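You operate a simulated robot arm through the tools that you are given. There is no shell and no other tool.

Carry out the task below with a simulated robot arm. There is one attempt and no reset: what you move stays moved.

## Task
Pipette 5 ml of blue, then 5 ml of green, into the clear tube, with a fresh tip for each.
Fine: the tubes in the pipette stand; both used tips go in the tip bin; spill nothing.

Only the result counts: the job must be done as asked and must still hold three seconds after the hand-in. Knocking over, shifting, dropping, spilling or breaking anything else fails it.

## Robot
A 7-joint arm with a two-finger gripper, fixed in place. Base frame: the origin is at the foot of the arm, x ahead of it, y to its left, z up; the work surface is at about z = 895. Units: mm, rad, N and s.
With the tool pointing down near the work surface it reaches from about 340 to 720 mm from the base axis. Its first joint turns from -1.152 to 1.152 rad. Payload 2.45 kg.
Tool frame: the origin (TCP) lies between the finger pads and is the grasp point; the fingertips stand 26 mm ahead of it; z points along the fingers, y is the line along which they close. The gripper opens to 96 mm. The gripper's body begins 69 mm behind the TCP.
Orientation is that of the tool frame in the base frame, as a unit quaternion [x, y, z, w]. With the fingers straight down and closing along the base's y, the tool's x points along the base's -x, its y along +y and its z along -z.

## Interface
- The arm moves only by the tool apply_moves. Its arguments are lists of equal length, an entry for each row: "dp": the shift along the tool's x, y, z in mm, a list of three; "delta_rot": the turn, a rotation vector about the tool's x, y, z in rad, a list of three. In form: {"dp": [[dx, dy, dz], ...], "delta_rot": [[rx, ry, rz], ...]}. A call has 1 to 20 rows; each row shifts and turns the commanded pose from where the row before left it, along the tool's axes as they then stand. "jaw" is the gripper command, from -1 (shut) to 1 (fully open), values between in proportion, set as the call begins (left out, the last holds). Rows are played at 5 a second. More than 50 mm and 0.15 rad between two rows, or a gripper value outside its range, and nothing of the call is played. Where a pose cannot be reached the arm comes as near as it can. A force on the tool above 40 N (or 10 N above the force at the start of the call, whichever is more), or a blocked arm, ends the call early, and 0.2 s more pass. The fingers move at their own pace and stop on an object; they squeeze with about 41 N. The grip force told is the motor's: it shows also when the fingers shut on nothing. Time passes only in rows, and 0.2 s behind the last, so rows that do not move let the fingers close. It gives the time, the measured TCP pose, the force on the tool (base axes), the opening and the grip force at its end, in the units of the frame above (readings bear some noise), with the torque about the TCP (base axes, N m) and any sound that the robot's microphone picked up.
- Cameras (640 x 400 px; columns grow to the right, rows downward): "scene" is fixed at [157, -382.1, 1444.7]; the picture's right is [0.85, -0.53, 0.00], its down [-0.19, -0.30, -0.93] and it looks along [0.49, 0.79, -0.36] (base axes); focal length 282 px, centre (320, 200). "wrist" rides on the gripper at [82, 3, -98] in the tool frame; the picture's right is [-0.04, 1.00, 0.00], its down [-0.73, -0.03, -0.68] and it looks along [-0.68, -0.03, 0.73] (tool axes); focal length 256 px, centre (320, 200). There is no depth. A picture from a camera that has moved, and an enlarged one, comes with that camera's place and axes in the base frame and with its lens.
- get_image(camera): a new picture of that camera. The clock stands still meanwhile.
- enlarge(camera, box): a new picture of the part [left, top, right, bottom] of that camera's present view, enlarged. The clock stands still meanwhile.
- job_done(): hands the job in; it is judged then, once.

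Places have to be worked out from the pictures, the camera data and where the tool is seen. Open the gripper and draw the arm clear of the work before you hand the job in, unless the task says otherwise.

The tools are called after "Request:" as name(argument=value, ...) on one line, values as JSON. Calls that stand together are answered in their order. apply_moves: Moves the arm, as the interface text tells. Its arguments: {"type":"object","properties":{"dp":{"type":"array"},"delta_rot":{"type":"array"},"jaw":{"type":"number"}},"required":["dp","delta_rot"]} The other tools are called the same way: get_image (camera) takes a picture; enlarge (camera, box) takes an enlarged picture of a part of a camera's view; job_done () hands the job in.

At the start:

```text
time: 0.0
ee_pos: [343.1, -4.9, 1375.2]
tool_rot: [0.0, 1.0, 0.0, 0.0]
contact_force: [0.1, 0.1, -0.4]
moment: [-0.02, -0.01, -0.01]
finger_gap: 95.8
grasp_force: 0.1
```

scene: 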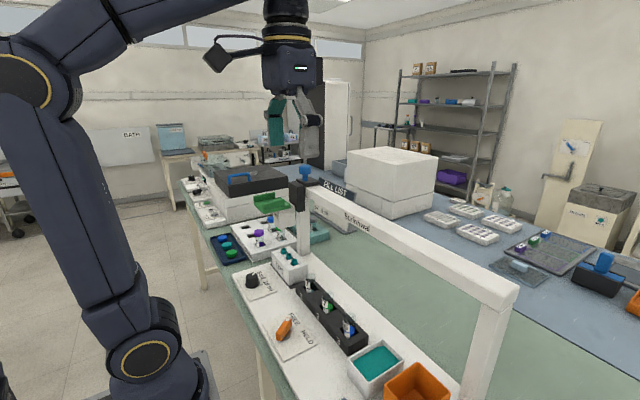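
wrist: 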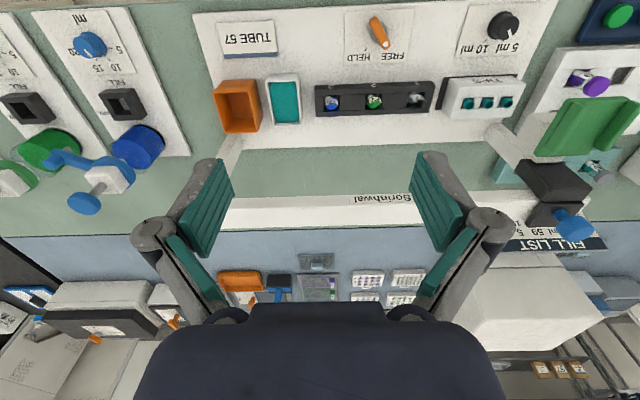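

I start by looking closely at the work area from both cameras before moving anything.

Request:
enlarge(camera="scene", box=[230, 160, 390, 260])

Request:
enlarge(camera="scene", box=[220, 240, 460, 400])

Request:
enlarge(camera="wrist", box=[190, 0, 450, 160])

Request:
enlarge(camera="wrist", box=[400, 0, 640, 150])

Request:
enlarge(camera="wrist", box=[0, 0, 240, 220])

Request:
enlarge(camera="wrist", box=[440, 120, 640, 260])

```text
4.00 times, centred on (310, 210) of scene
camera zoom: at [157.0, -382.1, 1444.7], right [0.85, -0.53, 0.0], down [-0.19, -0.3, -0.93], along [0.49, 0.79, -0.36], focal length 1129 px, centre (360, 160)
```

zoom: 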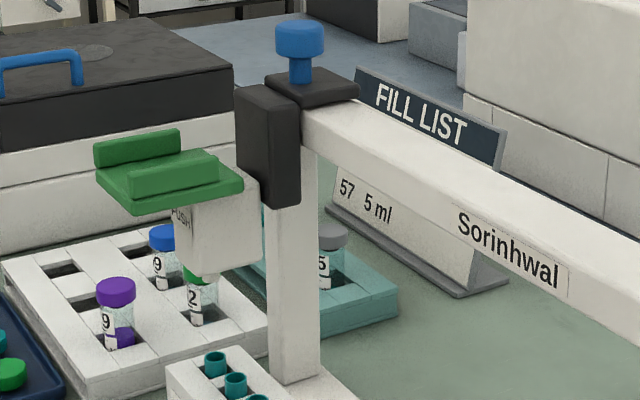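

```text
2.50 times, centred on (340, 320) of scene
camera zoom: at [157.0, -382.1, 1444.7], right [0.85, -0.53, 0.0], down [-0.19, -0.3, -0.93], along [0.49, 0.79, -0.36], focal length 706 px, centre (270, -100)
```

zoom: 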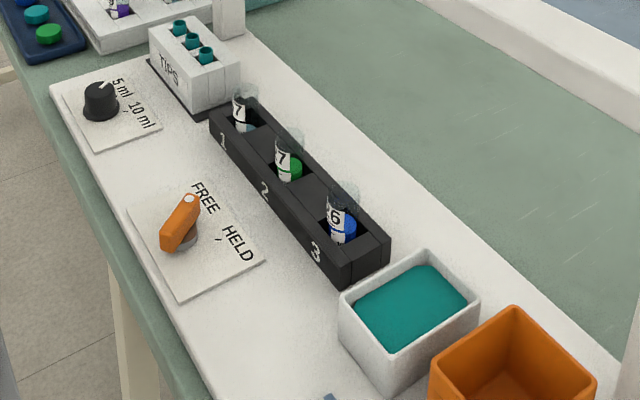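

```text
2.46 times, centred on (320, 80) of wrist
camera zoom: at [259.5, -1.4, 1473.8], right [0.04, 1.0, 0.0], down [0.73, -0.03, 0.68], along [0.68, -0.03, -0.73], focal length 630 px, centre (320, 495)
```

zoom: 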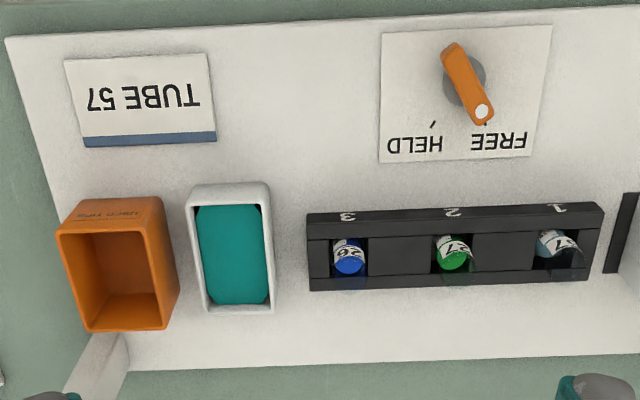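

```text
2.67 times, centred on (520, 75) of wrist
camera zoom: at [259.5, -1.4, 1473.8], right [0.04, 1.0, 0.0], down [0.73, -0.03, 0.68], along [0.68, -0.03, -0.73], focal length 683 px, centre (-213, 533)
```

zoom: 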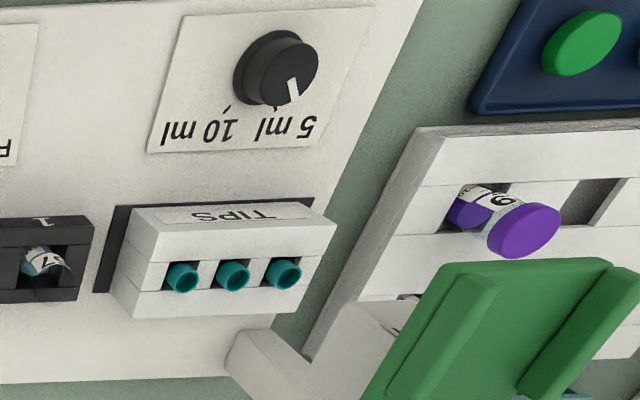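

```text
1.82 times, centred on (120, 110) of wrist
camera zoom: at [259.5, -1.4, 1473.8], right [0.04, 1.0, 0.0], down [0.73, -0.03, 0.68], along [0.68, -0.03, -0.73], focal length 465 px, centre (684, 364)
```

zoom: 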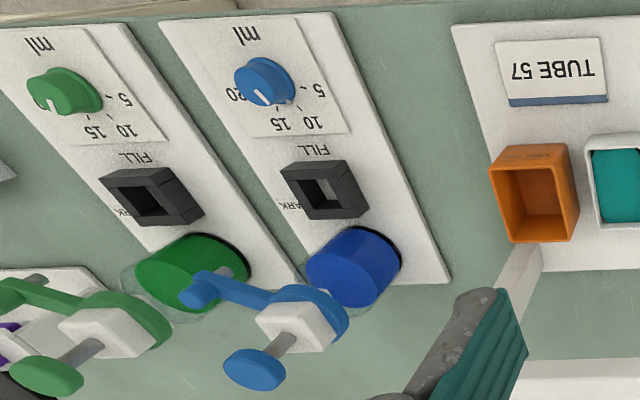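

```text
2.86 times, centred on (540, 190) of wrist
camera zoom: at [259.5, -1.4, 1473.8], right [0.04, 1.0, 0.0], down [0.73, -0.03, 0.68], along [0.68, -0.03, -0.73], focal length 731 px, centre (-309, 229)
```

zoom: 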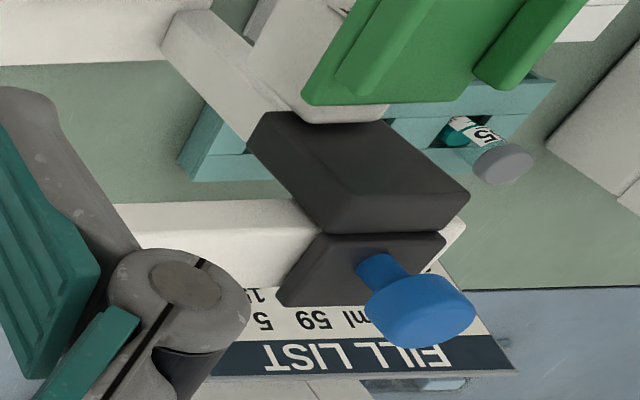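

The layout is an apparatus with a sliding carriage (dark block, green handle, blue knob) on a beam, a row of tips, three tube slots, a teal tray, a bin, a FREE/HELD lever and a 5/10 ml knob. I move high and to the left to view the carriage better, well clear of everything.

Request:
apply_moves(dp=[[0, 40, 0], [0, 40, 0], [0, 40, 0], [0, 40, 0], [0, 40, 0]], delta_rot=[[0, 0, 0], [0, 0, 0], [0, 0, 0], [0, 0, 0], [0, 0, 0]])

Request:
get_image(camera="wrist")

Request:
get_image(camera="scene")

```text
time: 1.2
ee_pos: [344.2, 195.9, 1375.8]
tool_rot: [0.001, 1.0, -0.001, 0.0]
contact_force: [-0.8, 0.5, -0.2]
moment: [-0.06, 0.05, -0.01]
finger_gap: 95.8
grasp_force: 0.1
```

```text
taken
camera wrist: at [260.8, 199.8, 1474.3], right [0.04, 1.0, 0.0], down [0.73, -0.03, 0.68], along [0.68, -0.03, -0.73], focal length 256 px, centre (320, 200)
```

wrist: 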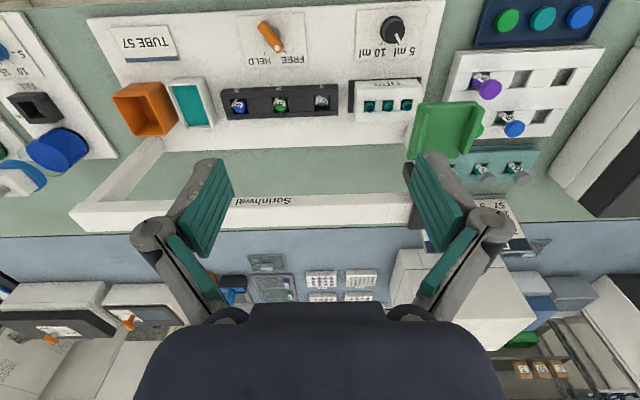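

```text
taken
```

scene: 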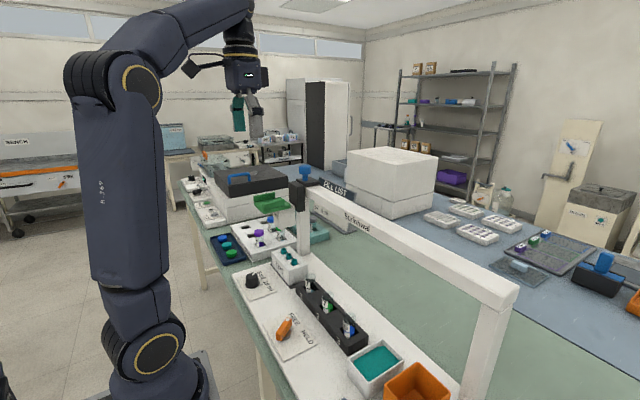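

The pictures come clean; I enlarge the carriage, knob, tubes and lever.

Request:
enlarge(camera="wrist", box=[370, 70, 530, 170])

Request:
enlarge(camera="wrist", box=[220, 5, 420, 125])

Request:
enlarge(camera="scene", box=[250, 160, 370, 260])

```text
4.00 times, centred on (450, 120) of wrist
camera zoom: at [260.8, 199.8, 1474.3], right [0.04, 1.0, 0.0], down [0.73, -0.03, 0.68], along [0.68, -0.03, -0.73], focal length 1024 px, centre (-200, 520)
```

zoom: 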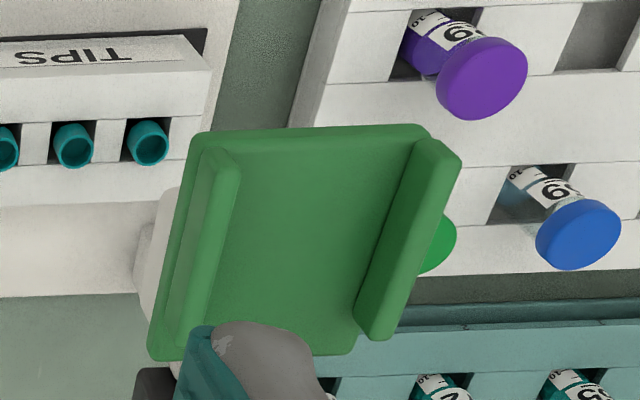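

```text
3.20 times, centred on (320, 65) of wrist
camera zoom: at [260.8, 199.8, 1474.3], right [0.04, 1.0, 0.0], down [0.73, -0.03, 0.68], along [0.68, -0.03, -0.73], focal length 819 px, centre (320, 632)
```

zoom: 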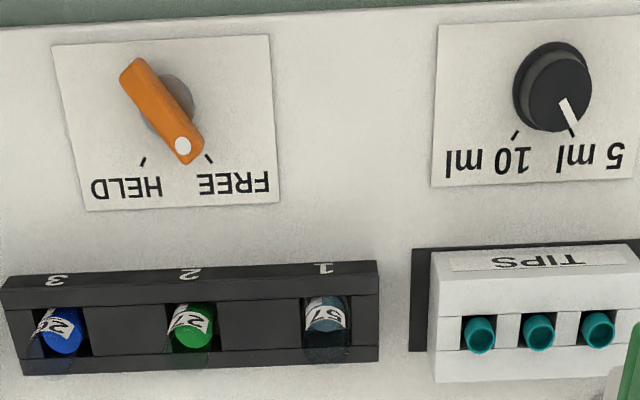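

```text
4.00 times, centred on (310, 210) of scene
camera zoom: at [157.0, -382.0, 1444.7], right [0.85, -0.53, 0.0], down [-0.19, -0.3, -0.93], along [0.49, 0.79, -0.36], focal length 1129 px, centre (360, 160)
```

zoom: 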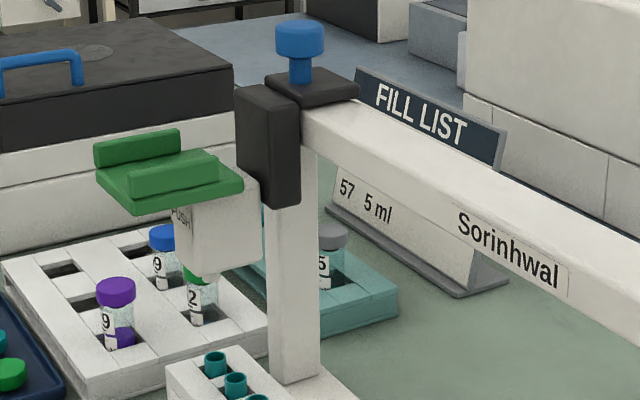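

The dial reads 5 ml and the lever FREE; I triangulate the green plate at about x 410–502, y 331–408, z 1126 and the knob at (568, 369, 1218). I go lower and tilt the camera up to see the head from the front before touching anything.

Request:
apply_moves(dp=[[0, 20, 40], [0, 20, 40], [0, 20, 40], [0, 20, 30], [0, 0, 0], [0, 0, 0], [0, 0, 0], [0, 0, 0], [0, 0, 0]], delta_rot=[[0, 0, 0], [0, 0, 0], [0, 0, 0], [0, 0, 0], [0, -0.12, 0], [0, -0.12, 0], [0, -0.12, 0], [0, -0.12, 0], [0, 0, 0]])

Request:
get_image(camera="wrist")

Request:
get_image(camera="scene")

```text
time: 3.2
ee_pos: [341.5, 274.6, 1225.2]
tool_rot: [0.0, 0.971, 0.0, 0.238]
contact_force: [-0.3, 0.5, -0.6]
moment: [0.01, -0.01, 0.03]
finger_gap: 95.9
grasp_force: 0.0
```

```text
taken
camera wrist: at [223.4, 278.6, 1274.5], right [0.04, 1.0, 0.02], down [0.34, -0.03, 0.94], along [0.94, -0.03, -0.34], focal length 256 px, centre (320, 200)
```

wrist: 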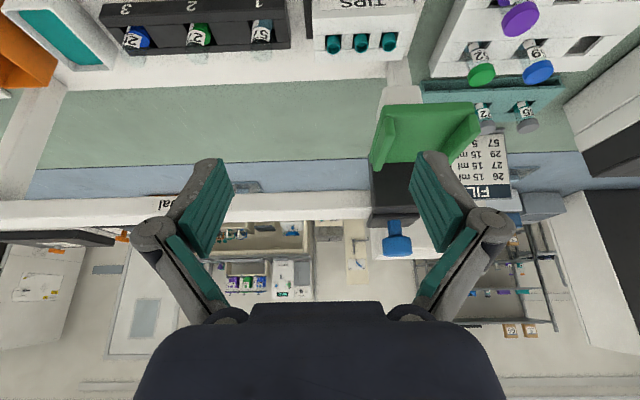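

```text
taken
```

scene: 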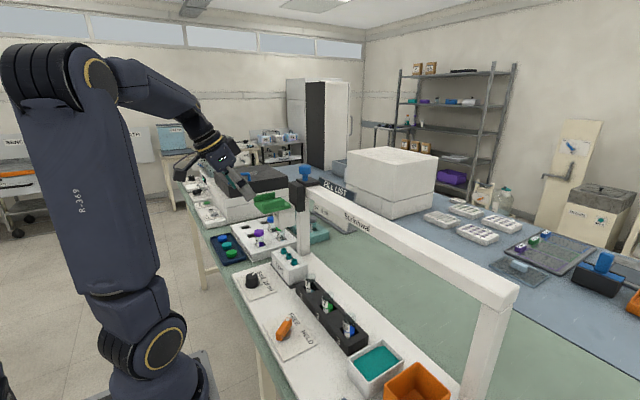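

Request:
enlarge(camera="wrist", box=[350, 60, 550, 270])

Request:
enlarge(camera="wrist", box=[90, 0, 430, 150])

```text
1.90 times, centred on (450, 165) of wrist
camera zoom: at [223.4, 278.6, 1274.5], right [0.04, 1.0, 0.02], down [0.34, -0.03, 0.94], along [0.94, -0.03, -0.34], focal length 488 px, centre (72, 267)
```

zoom: 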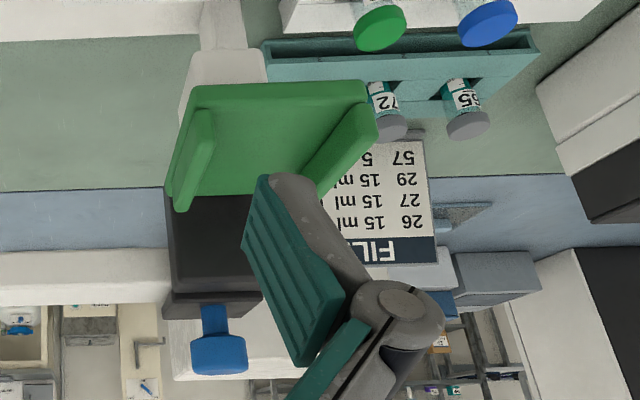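

```text
1.88 times, centred on (260, 75) of wrist
camera zoom: at [223.4, 278.6, 1274.5], right [0.04, 1.0, 0.02], down [0.34, -0.03, 0.94], along [0.94, -0.03, -0.34], focal length 482 px, centre (433, 435)
```

zoom: 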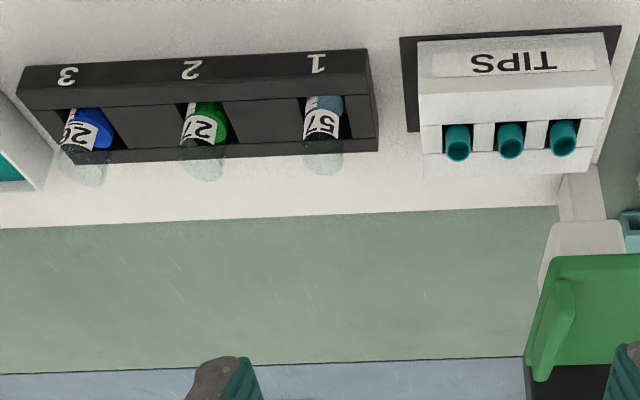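

I lower the camera further, staying in front of the head, to read the front label and see the nozzle.

Request:
apply_moves(dp=[[20, 20, 38], [20, 20, 38], [20, 20, 38], [0, 0, 0]], delta_rot=[[0, 0, 0], [0, 0, 0], [0, 0, 0], [0, 0, 0]])

Request:
get_image(camera="wrist")

Request:
enlarge(camera="wrist", box=[280, 60, 480, 260])

```text
time: 4.2
ee_pos: [344.0, 335.8, 1095.0]
tool_rot: [0.0, 0.971, 0.0, 0.238]
contact_force: [-0.2, 0.3, -0.2]
moment: [0.0, 0.01, -0.01]
finger_gap: 95.8
grasp_force: 0.0
```

```text
taken
camera wrist: at [224.2, 338.7, 1145.3], right [0.04, 1.0, 0.02], down [0.34, -0.03, 0.94], along [0.94, -0.03, -0.34], focal length 256 px, centre (320, 200)
```

wrist: 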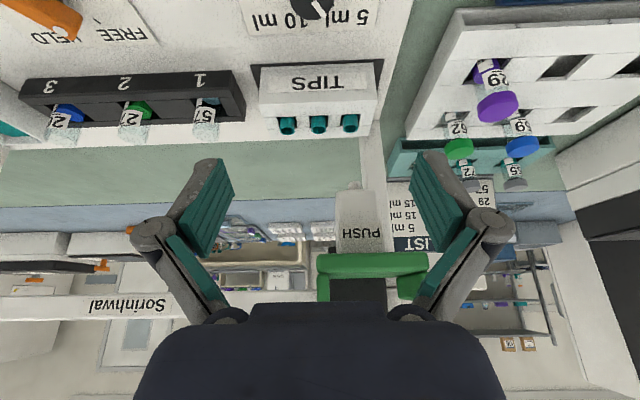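

```text
2.00 times, centred on (380, 160) of wrist
camera zoom: at [224.2, 338.7, 1145.3], right [0.04, 1.0, 0.02], down [0.34, -0.03, 0.94], along [0.94, -0.03, -0.34], focal length 512 px, centre (200, 280)
```

zoom: 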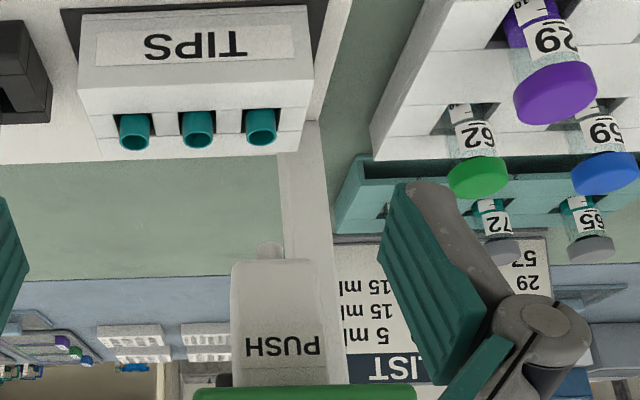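

The body under the green plate is labelled PUSH, with a small nozzle at about (480, 369, 1035), right above the third tip. I raise, straighten the tool, close the fingers and hover above the plate between its two ridges.

Request:
apply_moves(dp=[[-20, 0, -38], [-20, 0, -38], [-20, 0, -38], [0, 0, 0], [0, 0, 0], [0, 0, 0], [0, 0, 0], [-30, 15, 0], [-30, 17, 0], [-30, 0, 0], [-15, 0, 0], [0, 0, 0]], delta_rot=[[0, 0, 0], [0, 0, 0], [0, 0, 0], [0, 0.12, 0], [0, 0.12, 0], [0, 0.12, 0], [0, 0.12, 0], [0, 0, 0], [0, 0, 0], [0, 0, 0], [0, 0, 0], [0, 0, 0]], jaw=-0.5)

Request:
get_image(camera="wrist")

Request:
get_image(camera="scene")

Request:
enlarge(camera="scene", box=[220, 130, 380, 250])

```text
time: 6.8
ee_pos: [447.9, 366.4, 1225.4]
tool_rot: [0.0, 1.0, 0.0, -0.001]
contact_force: [-0.4, -0.1, -0.5]
moment: [-0.02, 0.03, -0.01]
finger_gap: 24.0
grasp_force: 0.1
```

```text
taken
camera wrist: at [365.3, 369.5, 1324.1], right [0.04, 1.0, 0.0], down [0.73, -0.03, 0.68], along [0.68, -0.03, -0.73], focal length 256 px, centre (320, 200)
```

wrist: 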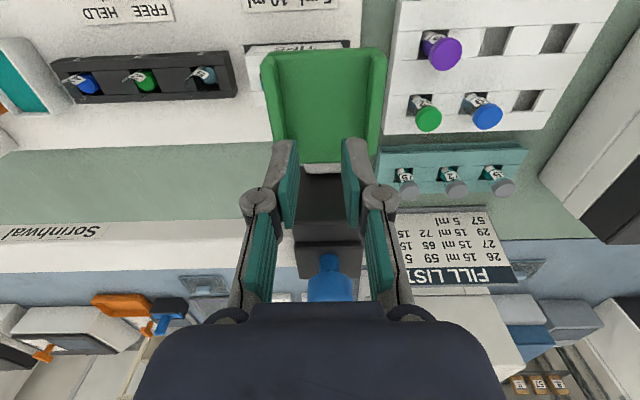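

```text
taken
```

scene: 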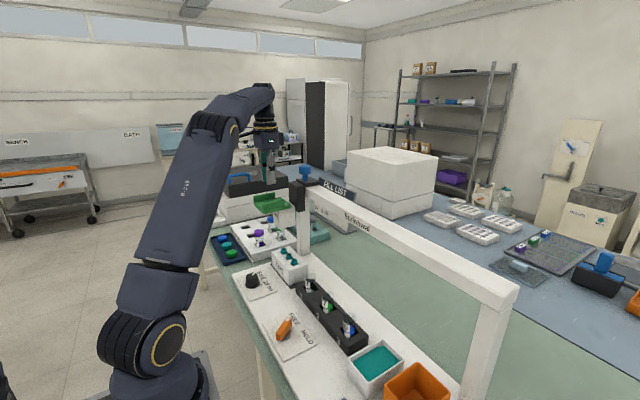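

```text
3.33 times, centred on (300, 190) of scene
camera zoom: at [157.0, -382.1, 1444.7], right [0.85, -0.53, 0.0], down [-0.19, -0.3, -0.93], along [0.49, 0.79, -0.36], focal length 941 px, centre (387, 233)
```

zoom: 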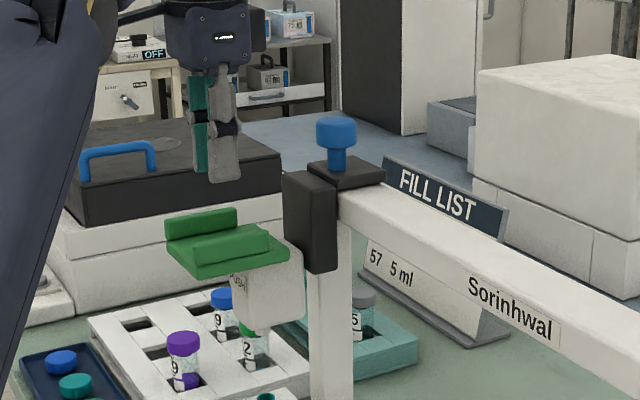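

The fingers straddle symmetric between ridges (plate centre y≈370). I descend to just above the plate, then watch for contact.

Request:
apply_moves(dp=[[-5, 4, 30], [-3, 0, 28], [0, 0, 0]], delta_rot=[[0, 0, 0], [0, 0, 0], [0, 0, 0]])

Request:
get_image(camera="wrist")

Request:
enlarge(camera="scene", box=[220, 130, 380, 250])

```text
time: 7.6
ee_pos: [455.4, 370.2, 1166.7]
tool_rot: [0.001, 1.0, -0.001, 0.0]
contact_force: [-0.4, 0.2, 0.4]
moment: [0.0, -0.01, 0.01]
finger_gap: 24.0
grasp_force: 0.1
```

```text
taken
camera wrist: at [372.0, 373.2, 1265.8], right [0.04, 1.0, 0.0], down [0.73, -0.03, 0.68], along [0.68, -0.03, -0.73], focal length 256 px, centre (320, 200)
```

wrist: 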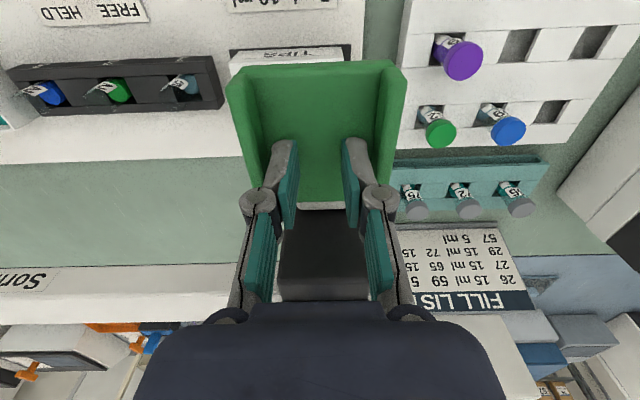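

```text
3.33 times, centred on (300, 190) of scene
camera zoom: at [157.0, -382.1, 1444.7], right [0.85, -0.53, 0.0], down [-0.19, -0.3, -0.93], along [0.49, 0.79, -0.36], focal length 941 px, centre (387, 233)
```

zoom: 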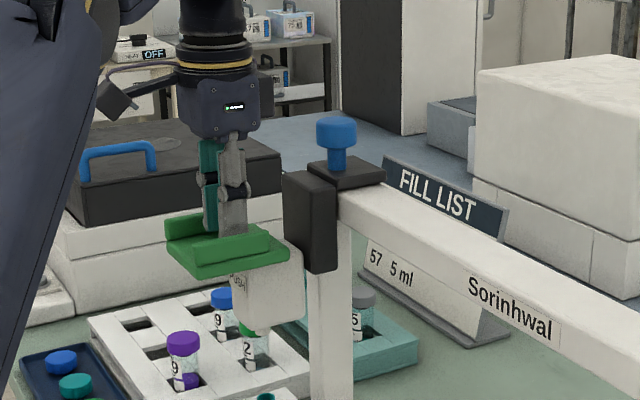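

Fingers sit between the ridges, about 14 mm above the plate. I step down gently to feel the plate.

Request:
apply_moves(dp=[[0, 0, 4], [0, 0, 4], [0, 0, 4], [0, 0, 4], [0, 0, 4], [0, 0, 0]], delta_rot=[[0, 0, 0], [0, 0, 0], [0, 0, 0], [0, 0, 0], [0, 0, 0], [0, 0, 0]])

Request:
enlarge(camera="scene", box=[220, 130, 380, 250])

```text
time: 9.0
ee_pos: [455.9, 372.2, 1147.7]
tool_rot: [0.0, 1.0, 0.0, 0.001]
contact_force: [-0.1, -1.4, 3.1]
moment: [-0.03, 0.01, 0.01]
finger_gap: 24.0
grasp_force: 0.1
```

```text
3.33 times, centred on (300, 190) of scene
camera zoom: at [156.9, -382.1, 1444.7], right [0.85, -0.53, 0.0], down [-0.19, -0.3, -0.93], along [0.49, 0.79, -0.36], focal length 941 px, centre (387, 233)
```

zoom: 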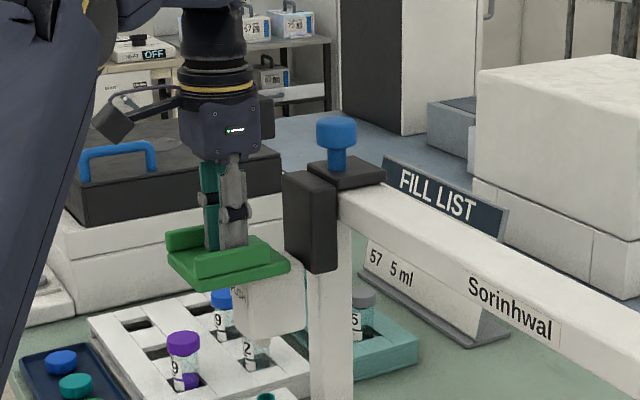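

Contact: about 3 N of light spring force, and the head moved down a few mm. I push 20 mm further and watch the force.

Request:
apply_moves(dp=[[0, -1, 5], [0, 0, 5], [0, 0, 5], [0, 0, 5], [0, 0, 0]], delta_rot=[[0, 0, 0], [0, 0, 0], [0, 0, 0], [0, 0, 0], [0, 0, 0]])

Request:
enlarge(camera="scene", box=[220, 130, 380, 250])

```text
time: 10.2
ee_pos: [455.0, 371.0, 1127.1]
tool_rot: [0.0, 1.0, 0.0, 0.0]
contact_force: [-1.4, 2.7, 3.5]
moment: [0.05, 0.02, -0.03]
finger_gap: 23.9
grasp_force: 0.1
```

```text
3.33 times, centred on (300, 190) of scene
camera zoom: at [156.9, -382.1, 1444.7], right [0.85, -0.53, 0.0], down [-0.19, -0.3, -0.93], along [0.49, 0.79, -0.36], focal length 941 px, centre (387, 233)
```

zoom: 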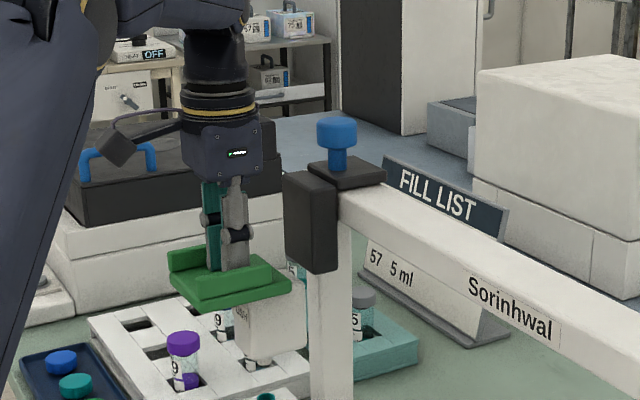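

The head slides down with an easy spring. I now back off 35 mm to see whether it springs back up.

Request:
apply_moves(dp=[[0, 0, -10], [0, 0, -10], [0, 0, -15], [0, 0, 0]], delta_rot=[[0, 0, 0], [0, 0, 0], [0, 0, 0], [0, 0, 0]])

Request:
enlarge(camera="scene", box=[220, 130, 380, 250])

```text
time: 11.2
ee_pos: [455.1, 369.3, 1162.1]
tool_rot: [0.0, 1.0, -0.001, 0.0]
contact_force: [0.3, -0.3, -0.9]
moment: [-0.01, 0.0, 0.02]
finger_gap: 24.0
grasp_force: 0.0
```

```text
3.33 times, centred on (300, 190) of scene
camera zoom: at [157.0, -382.1, 1444.7], right [0.85, -0.53, 0.0], down [-0.19, -0.3, -0.93], along [0.49, 0.79, -0.36], focal length 941 px, centre (387, 233)
```

zoom: 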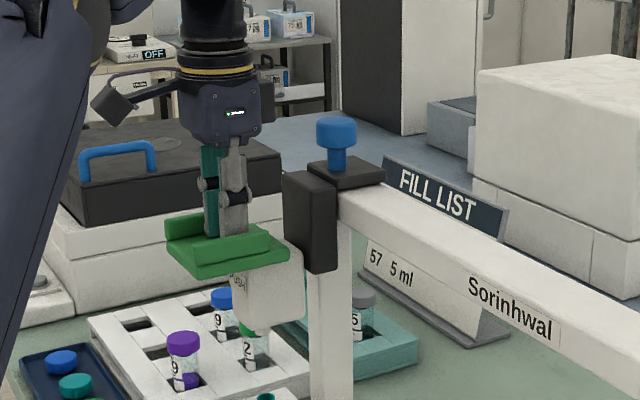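

It springs fully back. Next I test whether the carriage slides, pushing gently on the right-hand ridge in −y.

Request:
apply_moves(dp=[[0, 0, 7], [0, -5, 3], [0, -5, 0], [0, -5, 0], [0, -5, 0], [0, 0, 0]], delta_rot=[[0, 0, 0], [0, 0, 0], [0, 0, 0], [0, 0, 0], [0, 0, 0], [0, 0, 0]])

Request:
enlarge(camera="scene", box=[220, 130, 380, 250])

```text
time: 12.6
ee_pos: [456.2, 350.2, 1152.2]
tool_rot: [0.0, 1.0, 0.0, -0.001]
contact_force: [-1.9, 0.0, 2.9]
moment: [0.0, 0.03, -0.01]
finger_gap: 22.5
grasp_force: 0.1
```

```text
3.33 times, centred on (300, 190) of scene
camera zoom: at [156.9, -382.1, 1444.7], right [0.85, -0.53, 0.0], down [-0.19, -0.3, -0.93], along [0.49, 0.79, -0.36], focal length 941 px, centre (387, 233)
```

zoom: 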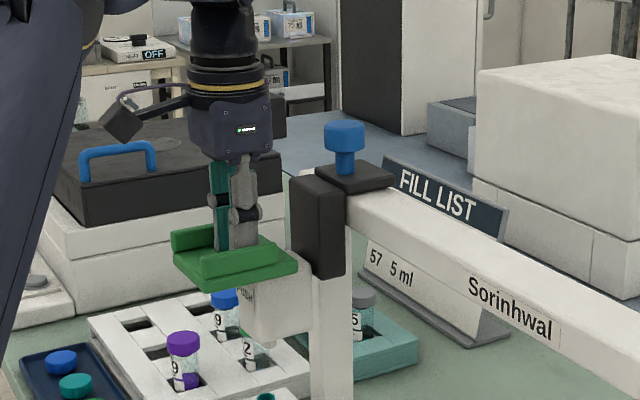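

The carriage slides freely with the lever on FREE (knob moved with it to about y 357). Next I test what the blue knob does: raise, close fingers, and hover over it at about (568, 357).

Request:
apply_moves(dp=[[0, 0, -45], [0, 0, -45], [0, 0, -45], [-40, 2, 0], [-40, 2, 0], [-32, 2, 0], [0, 0, 0]], delta_rot=[[0, 0, 0], [0, 0, 0], [0, 0, 0], [0, 0, 0], [0, 0, 0], [0, 0, 0], [0, 0, 0]], jaw=-1)

Request:
get_image(camera="wrist")

Request:
enlarge(camera="scene", box=[220, 90, 400, 250])

```text
time: 14.2
ee_pos: [478.2, 344.0, 1276.1]
tool_rot: [0.0, 1.0, 0.001, 0.002]
contact_force: [0.0, 0.3, -1.6]
moment: [0.02, -0.04, 0.0]
finger_gap: 0.0
grasp_force: 28.8
out of reach, approached as far as the arm can: row 4, 5, 6
```

```text
taken
camera wrist: at [394.9, 347.1, 1374.3], right [0.04, 1.0, 0.0], down [0.73, -0.03, 0.68], along [0.68, -0.03, -0.73], focal length 256 px, centre (320, 200)
```

wrist: 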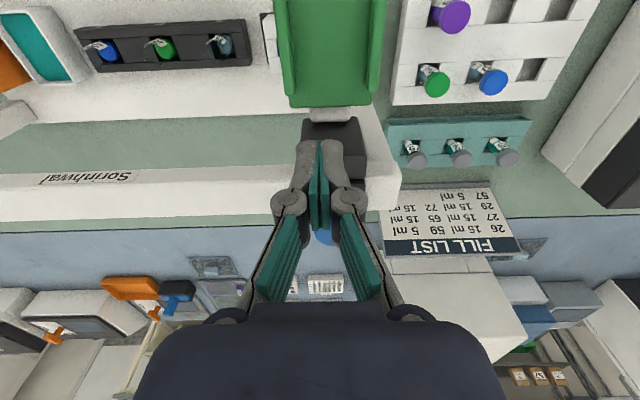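

```text
2.50 times, centred on (310, 170) of scene
camera zoom: at [157.0, -382.1, 1444.7], right [0.85, -0.53, 0.0], down [-0.19, -0.3, -0.93], along [0.49, 0.79, -0.36], focal length 706 px, centre (345, 275)
```

zoom: 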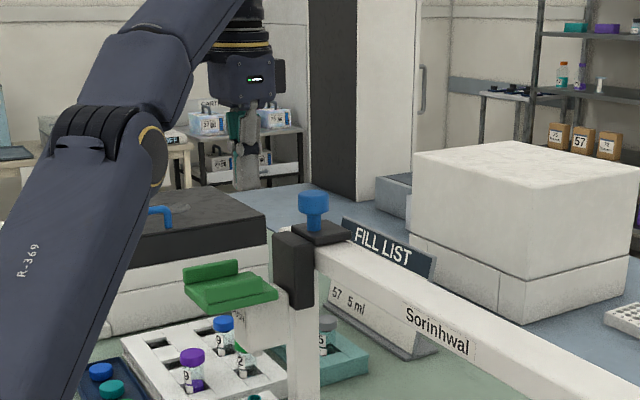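

Straight down, the knob is beyond reach at this height and place. I look closer at the knob and dark block for labels.

Request:
enlarge(camera="wrist", box=[250, 80, 430, 260])

Request:
enlarge(camera="scene", box=[280, 155, 350, 230])

Request:
enlarge(camera="scene", box=[340, 320, 460, 400])

Request:
enlarge(camera="scene", box=[290, 270, 370, 360])

```text
2.22 times, centred on (340, 170) of wrist
camera zoom: at [394.9, 347.1, 1374.3], right [0.04, 1.0, 0.0], down [0.73, -0.03, 0.68], along [0.68, -0.03, -0.73], focal length 569 px, centre (276, 267)
```

zoom: 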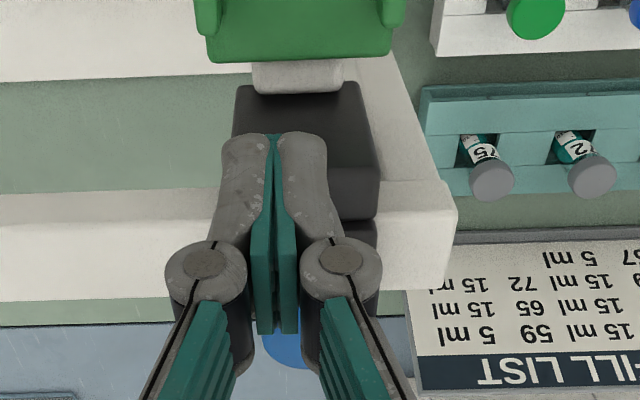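

```text
5.33 times, centred on (315, 192) of scene
camera zoom: at [157.0, -382.1, 1444.7], right [0.85, -0.53, 0.0], down [-0.19, -0.3, -0.93], along [0.49, 0.79, -0.36], focal length 1506 px, centre (347, 240)
```

zoom: 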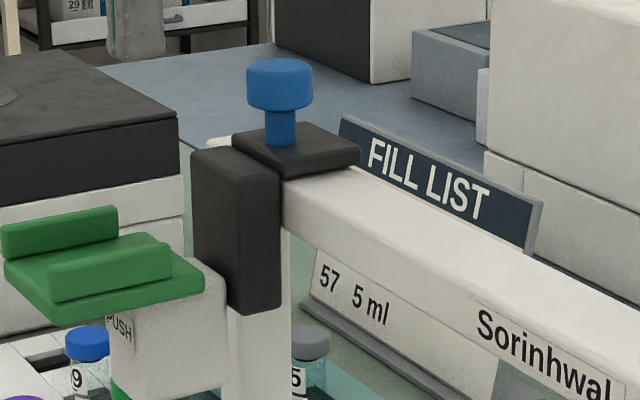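

```text
5.00 times, centred on (400, 360) of scene
camera zoom: at [157.0, -382.1, 1444.7], right [0.85, -0.53, 0.0], down [-0.19, -0.3, -0.93], along [0.49, 0.79, -0.36], focal length 1411 px, centre (-80, -600)
```

zoom: 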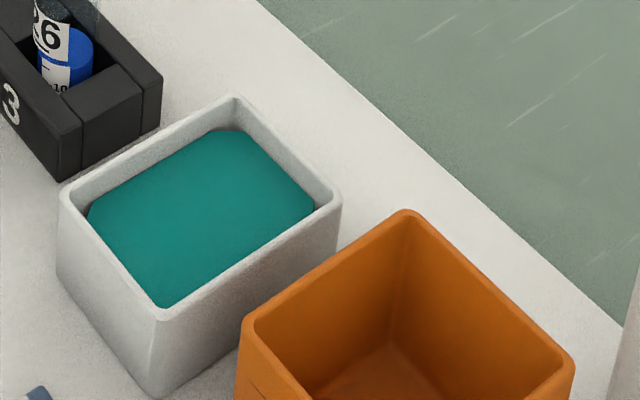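

```text
4.44 times, centred on (330, 315) of scene
camera zoom: at [157.0, -382.1, 1444.7], right [0.85, -0.53, 0.0], down [-0.19, -0.3, -0.93], along [0.49, 0.79, -0.36], focal length 1255 px, centre (276, -311)
```

zoom: 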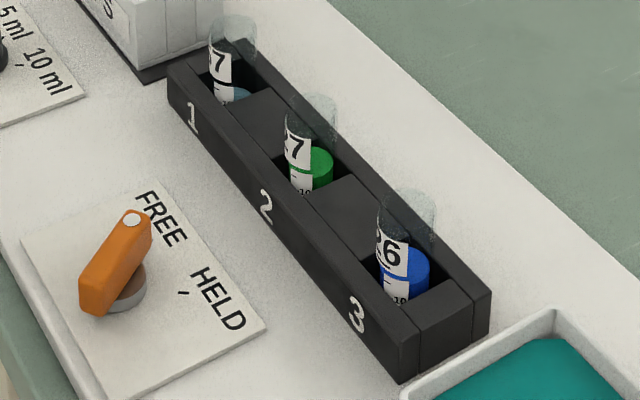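

No labels there. The dot end of the orange lever is at about (376, 114), the pivot at about (357, 103); FREE/HELD ticks are about ±30°. To learn what HELD does safely (no tip on), I move over the lever for a closer look.

Request:
apply_moves(dp=[[22, -40, 0], [22, -40, 0], [22, -40, 20], [22, -40, 40], [22, -40, 40], [11, -40, 40], [0, 0, 30], [0, 0, 0]], delta_rot=[[0, 0, 0], [0, 0, 0], [0, 0, 0], [0, 0, 0], [0, 0, 0], [0, 0, 0], [0, 0, 0], [0, 0, 0]], jaw=-0.2)

Request:
get_image(camera="wrist")

Request:
get_image(camera="scene")

```text
refused: row 4 steps farther than a row can; nothing moved
```

```text
taken
camera wrist: at [394.9, 347.1, 1374.3], right [0.04, 1.0, 0.0], down [0.73, -0.03, 0.68], along [0.68, -0.03, -0.73], focal length 256 px, centre (320, 200)
```

wrist: 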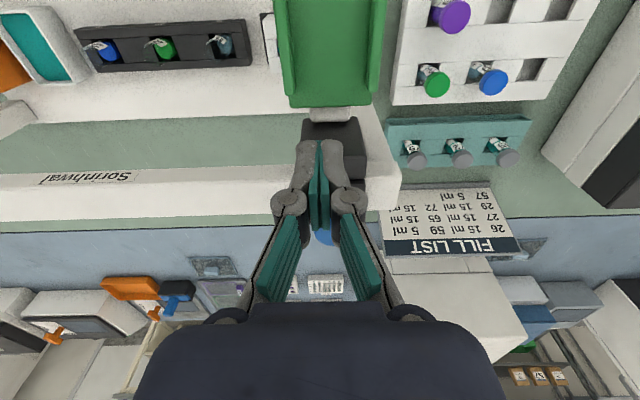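

```text
taken
```

scene: 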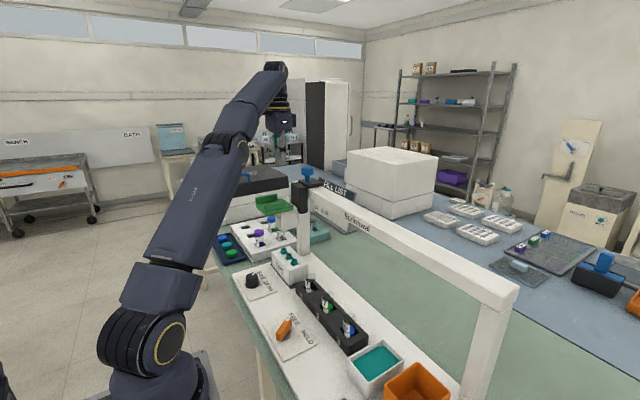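

The step was too long; I redo it with shorter rows and check where the commanded pose truly lies.

Request:
apply_moves(dp=[[22, -40, 0], [22, -40, 0], [22, -40, 0], [22, -40, 0], [0, 0, 0]], delta_rot=[[0, 0, 0], [0, 0, 0], [0, 0, 0], [0, 0, 0], [0, 0, 0]], jaw=-0.2)

```text
time: 15.4
ee_pos: [386.3, 184.0, 1276.3]
tool_rot: [0.0, 1.0, 0.0, 0.0]
contact_force: [0.0, 0.5, 0.5]
moment: [0.01, -0.02, 0.03]
finger_gap: 38.5
grasp_force: 0.1
```

The commanded pose follows the real one. I go on to above the lever pivot and turn the tool to straddle the lever.

Request:
apply_moves(dp=[[15, -40, 0], [14, -41, 0], [0, 0, 45], [0, 0, 45], [0, 0, 45], [0, 0, 45], [0, 0, 0], [0, 0, 0]], delta_rot=[[0, 0, 0], [0, 0, 0], [0, 0, 0], [0, 0, 0], [0, 0, 0], [0, 0, 0], [0, 0, 0], [0, 0, 0]])

Request:
get_image(camera="wrist")

Request:
enlarge(camera="scene", box=[230, 240, 390, 370])

```text
time: 17.2
ee_pos: [362.6, 104.6, 1097.4]
tool_rot: [0.001, 1.0, 0.001, 0.0]
contact_force: [-0.6, 0.2, -0.5]
moment: [-0.01, 0.0, 0.02]
finger_gap: 38.3
grasp_force: 0.1
```

```text
taken
camera wrist: at [279.7, 107.1, 1196.3], right [0.04, 1.0, 0.0], down [0.73, -0.03, 0.68], along [0.68, -0.03, -0.73], focal length 256 px, centre (320, 200)
```

wrist: 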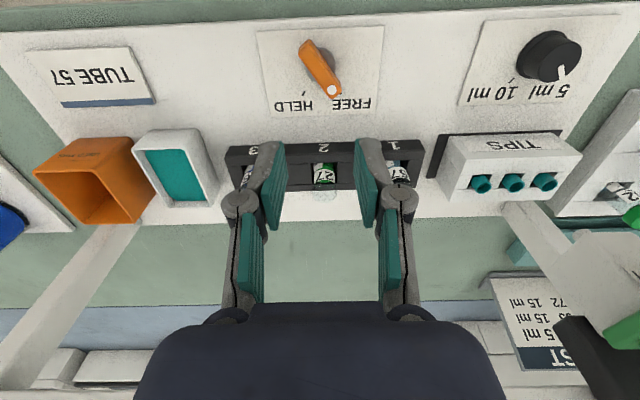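

```text
3.08 times, centred on (310, 305) of scene
camera zoom: at [157.0, -382.1, 1444.7], right [0.85, -0.53, 0.0], down [-0.19, -0.3, -0.93], along [0.49, 0.79, -0.36], focal length 868 px, centre (351, -123)
```

zoom: 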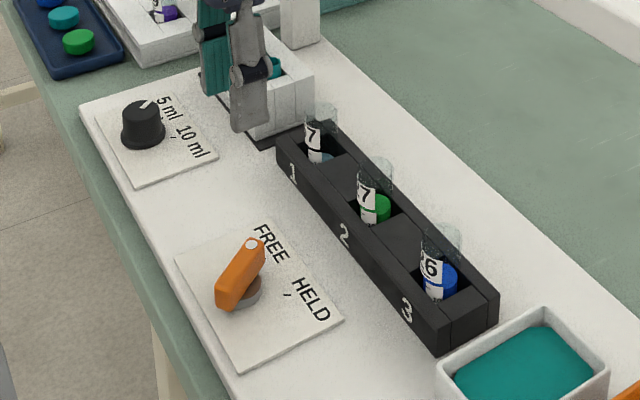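

From this closer view the lever runs from (333, 90) to the dot at (374, 115), top at z≈940, pivot about (355, 103). I turn the tool 0.56 rad to straddle it and lower to z≈1000 for a check.

Request:
apply_moves(dp=[[7, -2, 25], [0, 0, 25], [0, 0, 25], [0, 0, 20], [0, 0, 0]], delta_rot=[[0, 0, -0.14], [0, 0, -0.14], [0, 0, -0.14], [0, 0, -0.14], [0, 0, 0]])

Request:
get_image(camera="wrist")

Request:
enlarge(camera="scene", box=[230, 240, 390, 370])

```text
time: 18.4
ee_pos: [354.0, 101.0, 1002.9]
tool_rot: [-0.277, 0.961, -0.001, -0.001]
contact_force: [0.1, 0.3, -0.5]
moment: [0.01, 0.02, 0.04]
finger_gap: 38.4
grasp_force: 0.1
```

```text
taken
camera wrist: at [281.7, 59.4, 1101.2], right [-0.5, 0.87, 0.0], down [0.64, 0.37, 0.68], along [0.59, 0.34, -0.73], focal length 256 px, centre (320, 200)
```

wrist: 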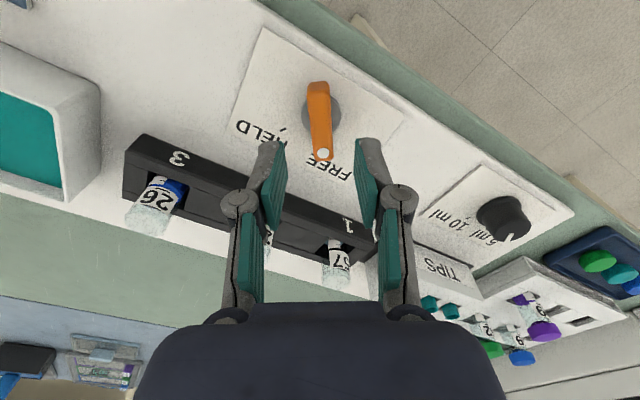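

```text
3.08 times, centred on (310, 305) of scene
camera zoom: at [157.0, -382.1, 1444.7], right [0.85, -0.53, 0.0], down [-0.19, -0.3, -0.93], along [0.49, 0.79, -0.36], focal length 868 px, centre (351, -123)
```

zoom: 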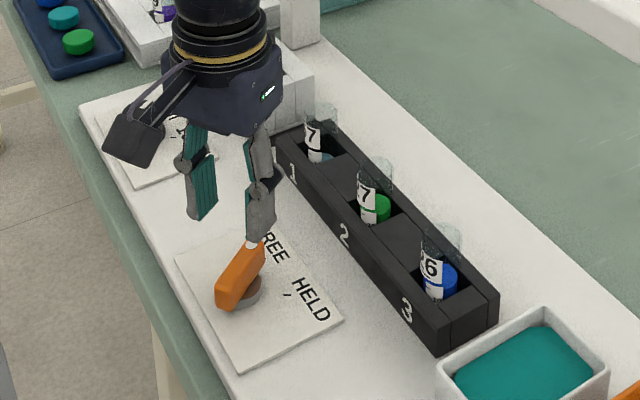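

A point directly below the TCP at lever height projects right on the lever's pivot, so I'm aligned. I descend to z≈945 and close on the lever.

Request:
apply_moves(dp=[[0, 1, 25], [0, 0, 20], [0, 0, 12], [0, 0, 0]], delta_rot=[[0, 0, 0], [0, 0, 0], [0, 0, 0], [0, 0, 0]])

Request:
enlarge(camera="scene", box=[230, 240, 390, 370])

Request:
get_image(camera="wrist")

```text
time: 19.4
ee_pos: [354.8, 101.7, 947.0]
tool_rot: [-0.276, 0.961, 0.0, 0.0]
contact_force: [-0.1, -0.7, -1.0]
moment: [-0.01, 0.0, -0.01]
finger_gap: 38.7
grasp_force: 0.2
```

```text
3.08 times, centred on (310, 305) of scene
camera zoom: at [157.0, -382.1, 1444.7], right [0.85, -0.53, 0.0], down [-0.19, -0.3, -0.93], along [0.49, 0.79, -0.36], focal length 868 px, centre (351, -123)
```

zoom: 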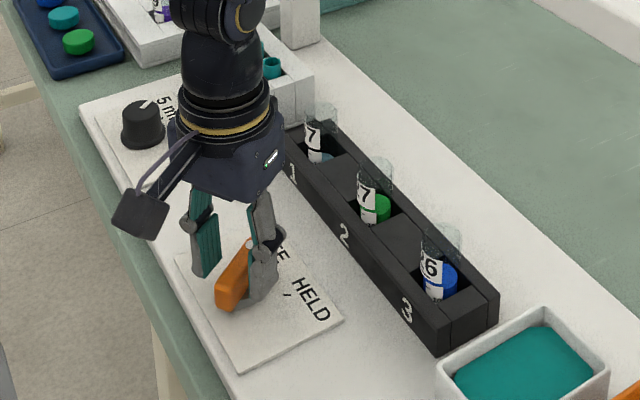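

```text
taken
camera wrist: at [282.0, 60.4, 1044.9], right [-0.5, 0.87, 0.0], down [0.64, 0.36, 0.68], along [0.59, 0.34, -0.73], focal length 256 px, centre (320, 200)
```

wrist: 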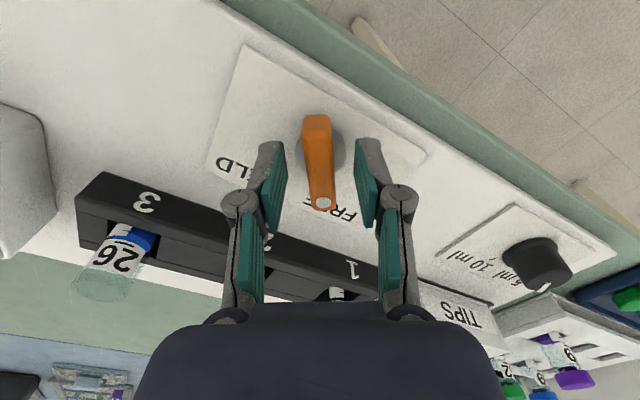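

The lever is between the fingers. I close gently on it.

Request:
apply_moves(dp=[[0, 0, 0], [0, 0, 0], [0, 0, 0]], delta_rot=[[0, 0, 0], [0, 0, 0], [0, 0, 0]], jaw=-1)

```text
time: 20.2
ee_pos: [353.9, 101.1, 945.8]
tool_rot: [-0.275, 0.961, -0.001, 0.0]
contact_force: [-1.1, 0.8, -5.9]
moment: [0.14, -0.1, 0.04]
finger_gap: 15.8
grasp_force: 41.9
```

Gripped at 15.8 mm. I turn the lever about its pivot toward HELD.

Request:
apply_moves(dp=[[0, 0, 0], [0, 0, 0], [0, 0, 0], [0, 0, 0], [0, 0, 0], [0, 0, 0], [0, 0, 0], [0, 0, 0], [0, 0, 0], [0, 0, 0]], delta_rot=[[0, 0, 0.1], [0, 0, 0.1], [0, 0, 0.1], [0, 0, 0.1], [0, 0, 0.1], [0, 0, 0.1], [0, 0, 0.1], [0, 0, 0.1], [0, 0, 0.1], [0, 0, 0.1]])

Request:
get_image(camera="wrist")

Request:
enlarge(camera="scene", box=[230, 240, 390, 370])

```text
time: 21.6
ee_pos: [353.2, 103.8, 946.6]
tool_rot: [-0.008, 1.0, 0.002, 0.0]
contact_force: [-2.5, 7.3, 0.2]
moment: [0.2, -0.22, 0.05]
finger_gap: 15.9
grasp_force: 41.9
stopped in row 6: the force on the tool passed its limit at 42 N (the readings are from after the stop); the commanded pose is now the measured one
```

```text
taken
camera wrist: at [270.3, 106.1, 1045.0], right [0.02, 1.0, 0.0], down [0.73, -0.02, 0.68], along [0.68, -0.01, -0.73], focal length 256 px, centre (320, 200)
```

wrist: 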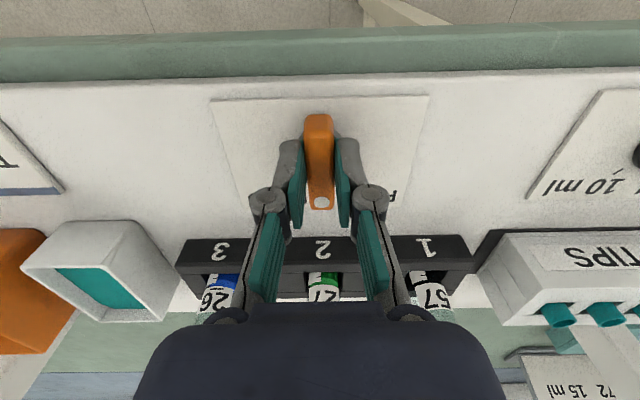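

```text
3.08 times, centred on (310, 305) of scene
camera zoom: at [156.9, -381.9, 1444.8], right [0.85, -0.53, 0.0], down [-0.19, -0.3, -0.93], along [0.49, 0.79, -0.36], focal length 868 px, centre (351, -123)
```

zoom: 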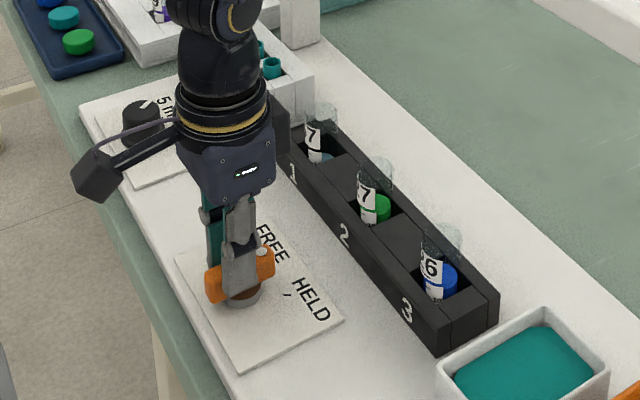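

The lever turned halfway; force came from my grip centre being a few mm off its pivot. I loosen the grip to ~20 mm so it can float, and continue turning.

Request:
apply_moves(dp=[[0, 0, 0], [0, 0, 0], [0, 1, 0], [0, 0, 0], [0, 0, 0], [0, 0, 0], [0, 0, 0], [0, 0, 0], [0, 0, 0]], delta_rot=[[0, 0, 0], [0, 0, 0], [0, 0, 0.1], [0, 0, 0.1], [0, 0, 0.1], [0, 0, 0.1], [0, 0, 0.1], [0, 0, 0.1], [0, 0, 0]], jaw=-0.58)

Request:
get_image(camera="wrist")

Request:
enlarge(camera="scene", box=[230, 240, 390, 370])

```text
time: 23.6
ee_pos: [353.8, 104.8, 946.0]
tool_rot: [0.29, 0.957, 0.002, -0.001]
contact_force: [0.8, 3.1, 1.1]
moment: [0.09, 0.02, -0.01]
finger_gap: 22.2
grasp_force: 2.3
```

```text
taken
camera wrist: at [286.2, 152.6, 1045.2], right [0.59, 0.81, 0.0], down [0.59, -0.43, 0.68], along [0.55, -0.4, -0.74], focal length 256 px, centre (320, 200)
```

wrist: 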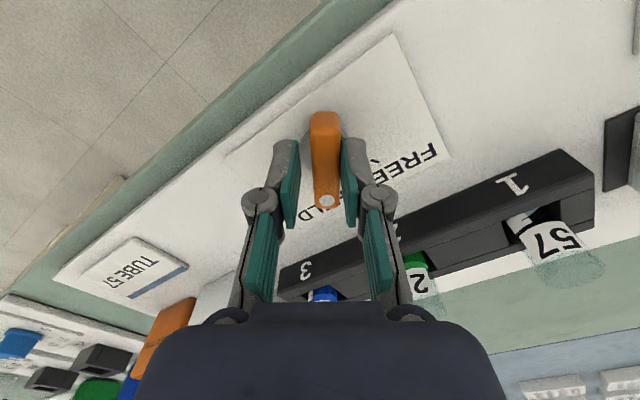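

```text
3.08 times, centred on (310, 305) of scene
camera zoom: at [157.0, -382.0, 1444.7], right [0.85, -0.53, 0.0], down [-0.19, -0.3, -0.93], along [0.49, 0.79, -0.36], focal length 868 px, centre (351, -123)
```

zoom: 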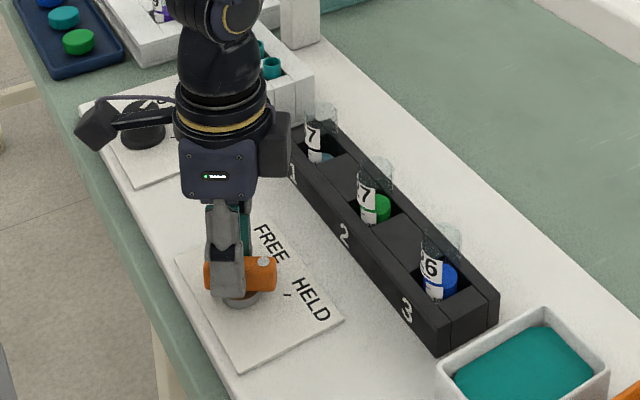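

Nearly at HELD. I turn a little more until it meets its stop.

Request:
apply_moves(dp=[[0, 0, 0], [0, 0, 0], [0, 0, 0]], delta_rot=[[0, 0, 0.1], [0, 0, 0.08], [0, 0, 0]])

Request:
enlarge(camera="scene", box=[230, 240, 390, 370])

```text
time: 24.4
ee_pos: [354.2, 104.6, 945.7]
tool_rot: [0.373, 0.928, 0.002, 0.0]
contact_force: [1.9, 8.9, 1.7]
moment: [0.22, -0.09, 0.17]
finger_gap: 25.4
grasp_force: 3.9
```

```text
3.08 times, centred on (310, 305) of scene
camera zoom: at [157.0, -381.8, 1444.8], right [0.85, -0.53, 0.0], down [-0.19, -0.3, -0.93], along [0.49, 0.79, -0.36], focal length 868 px, centre (351, -123)
```

zoom: 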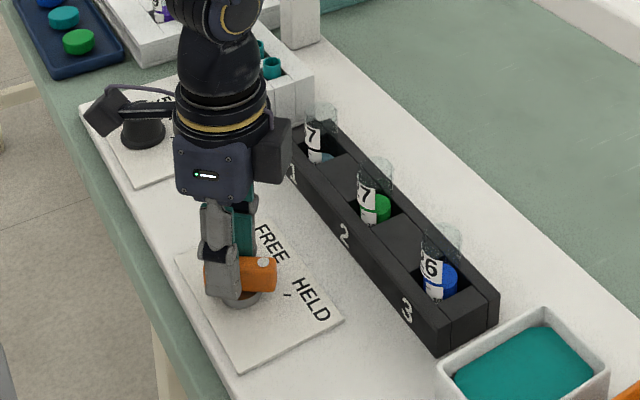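

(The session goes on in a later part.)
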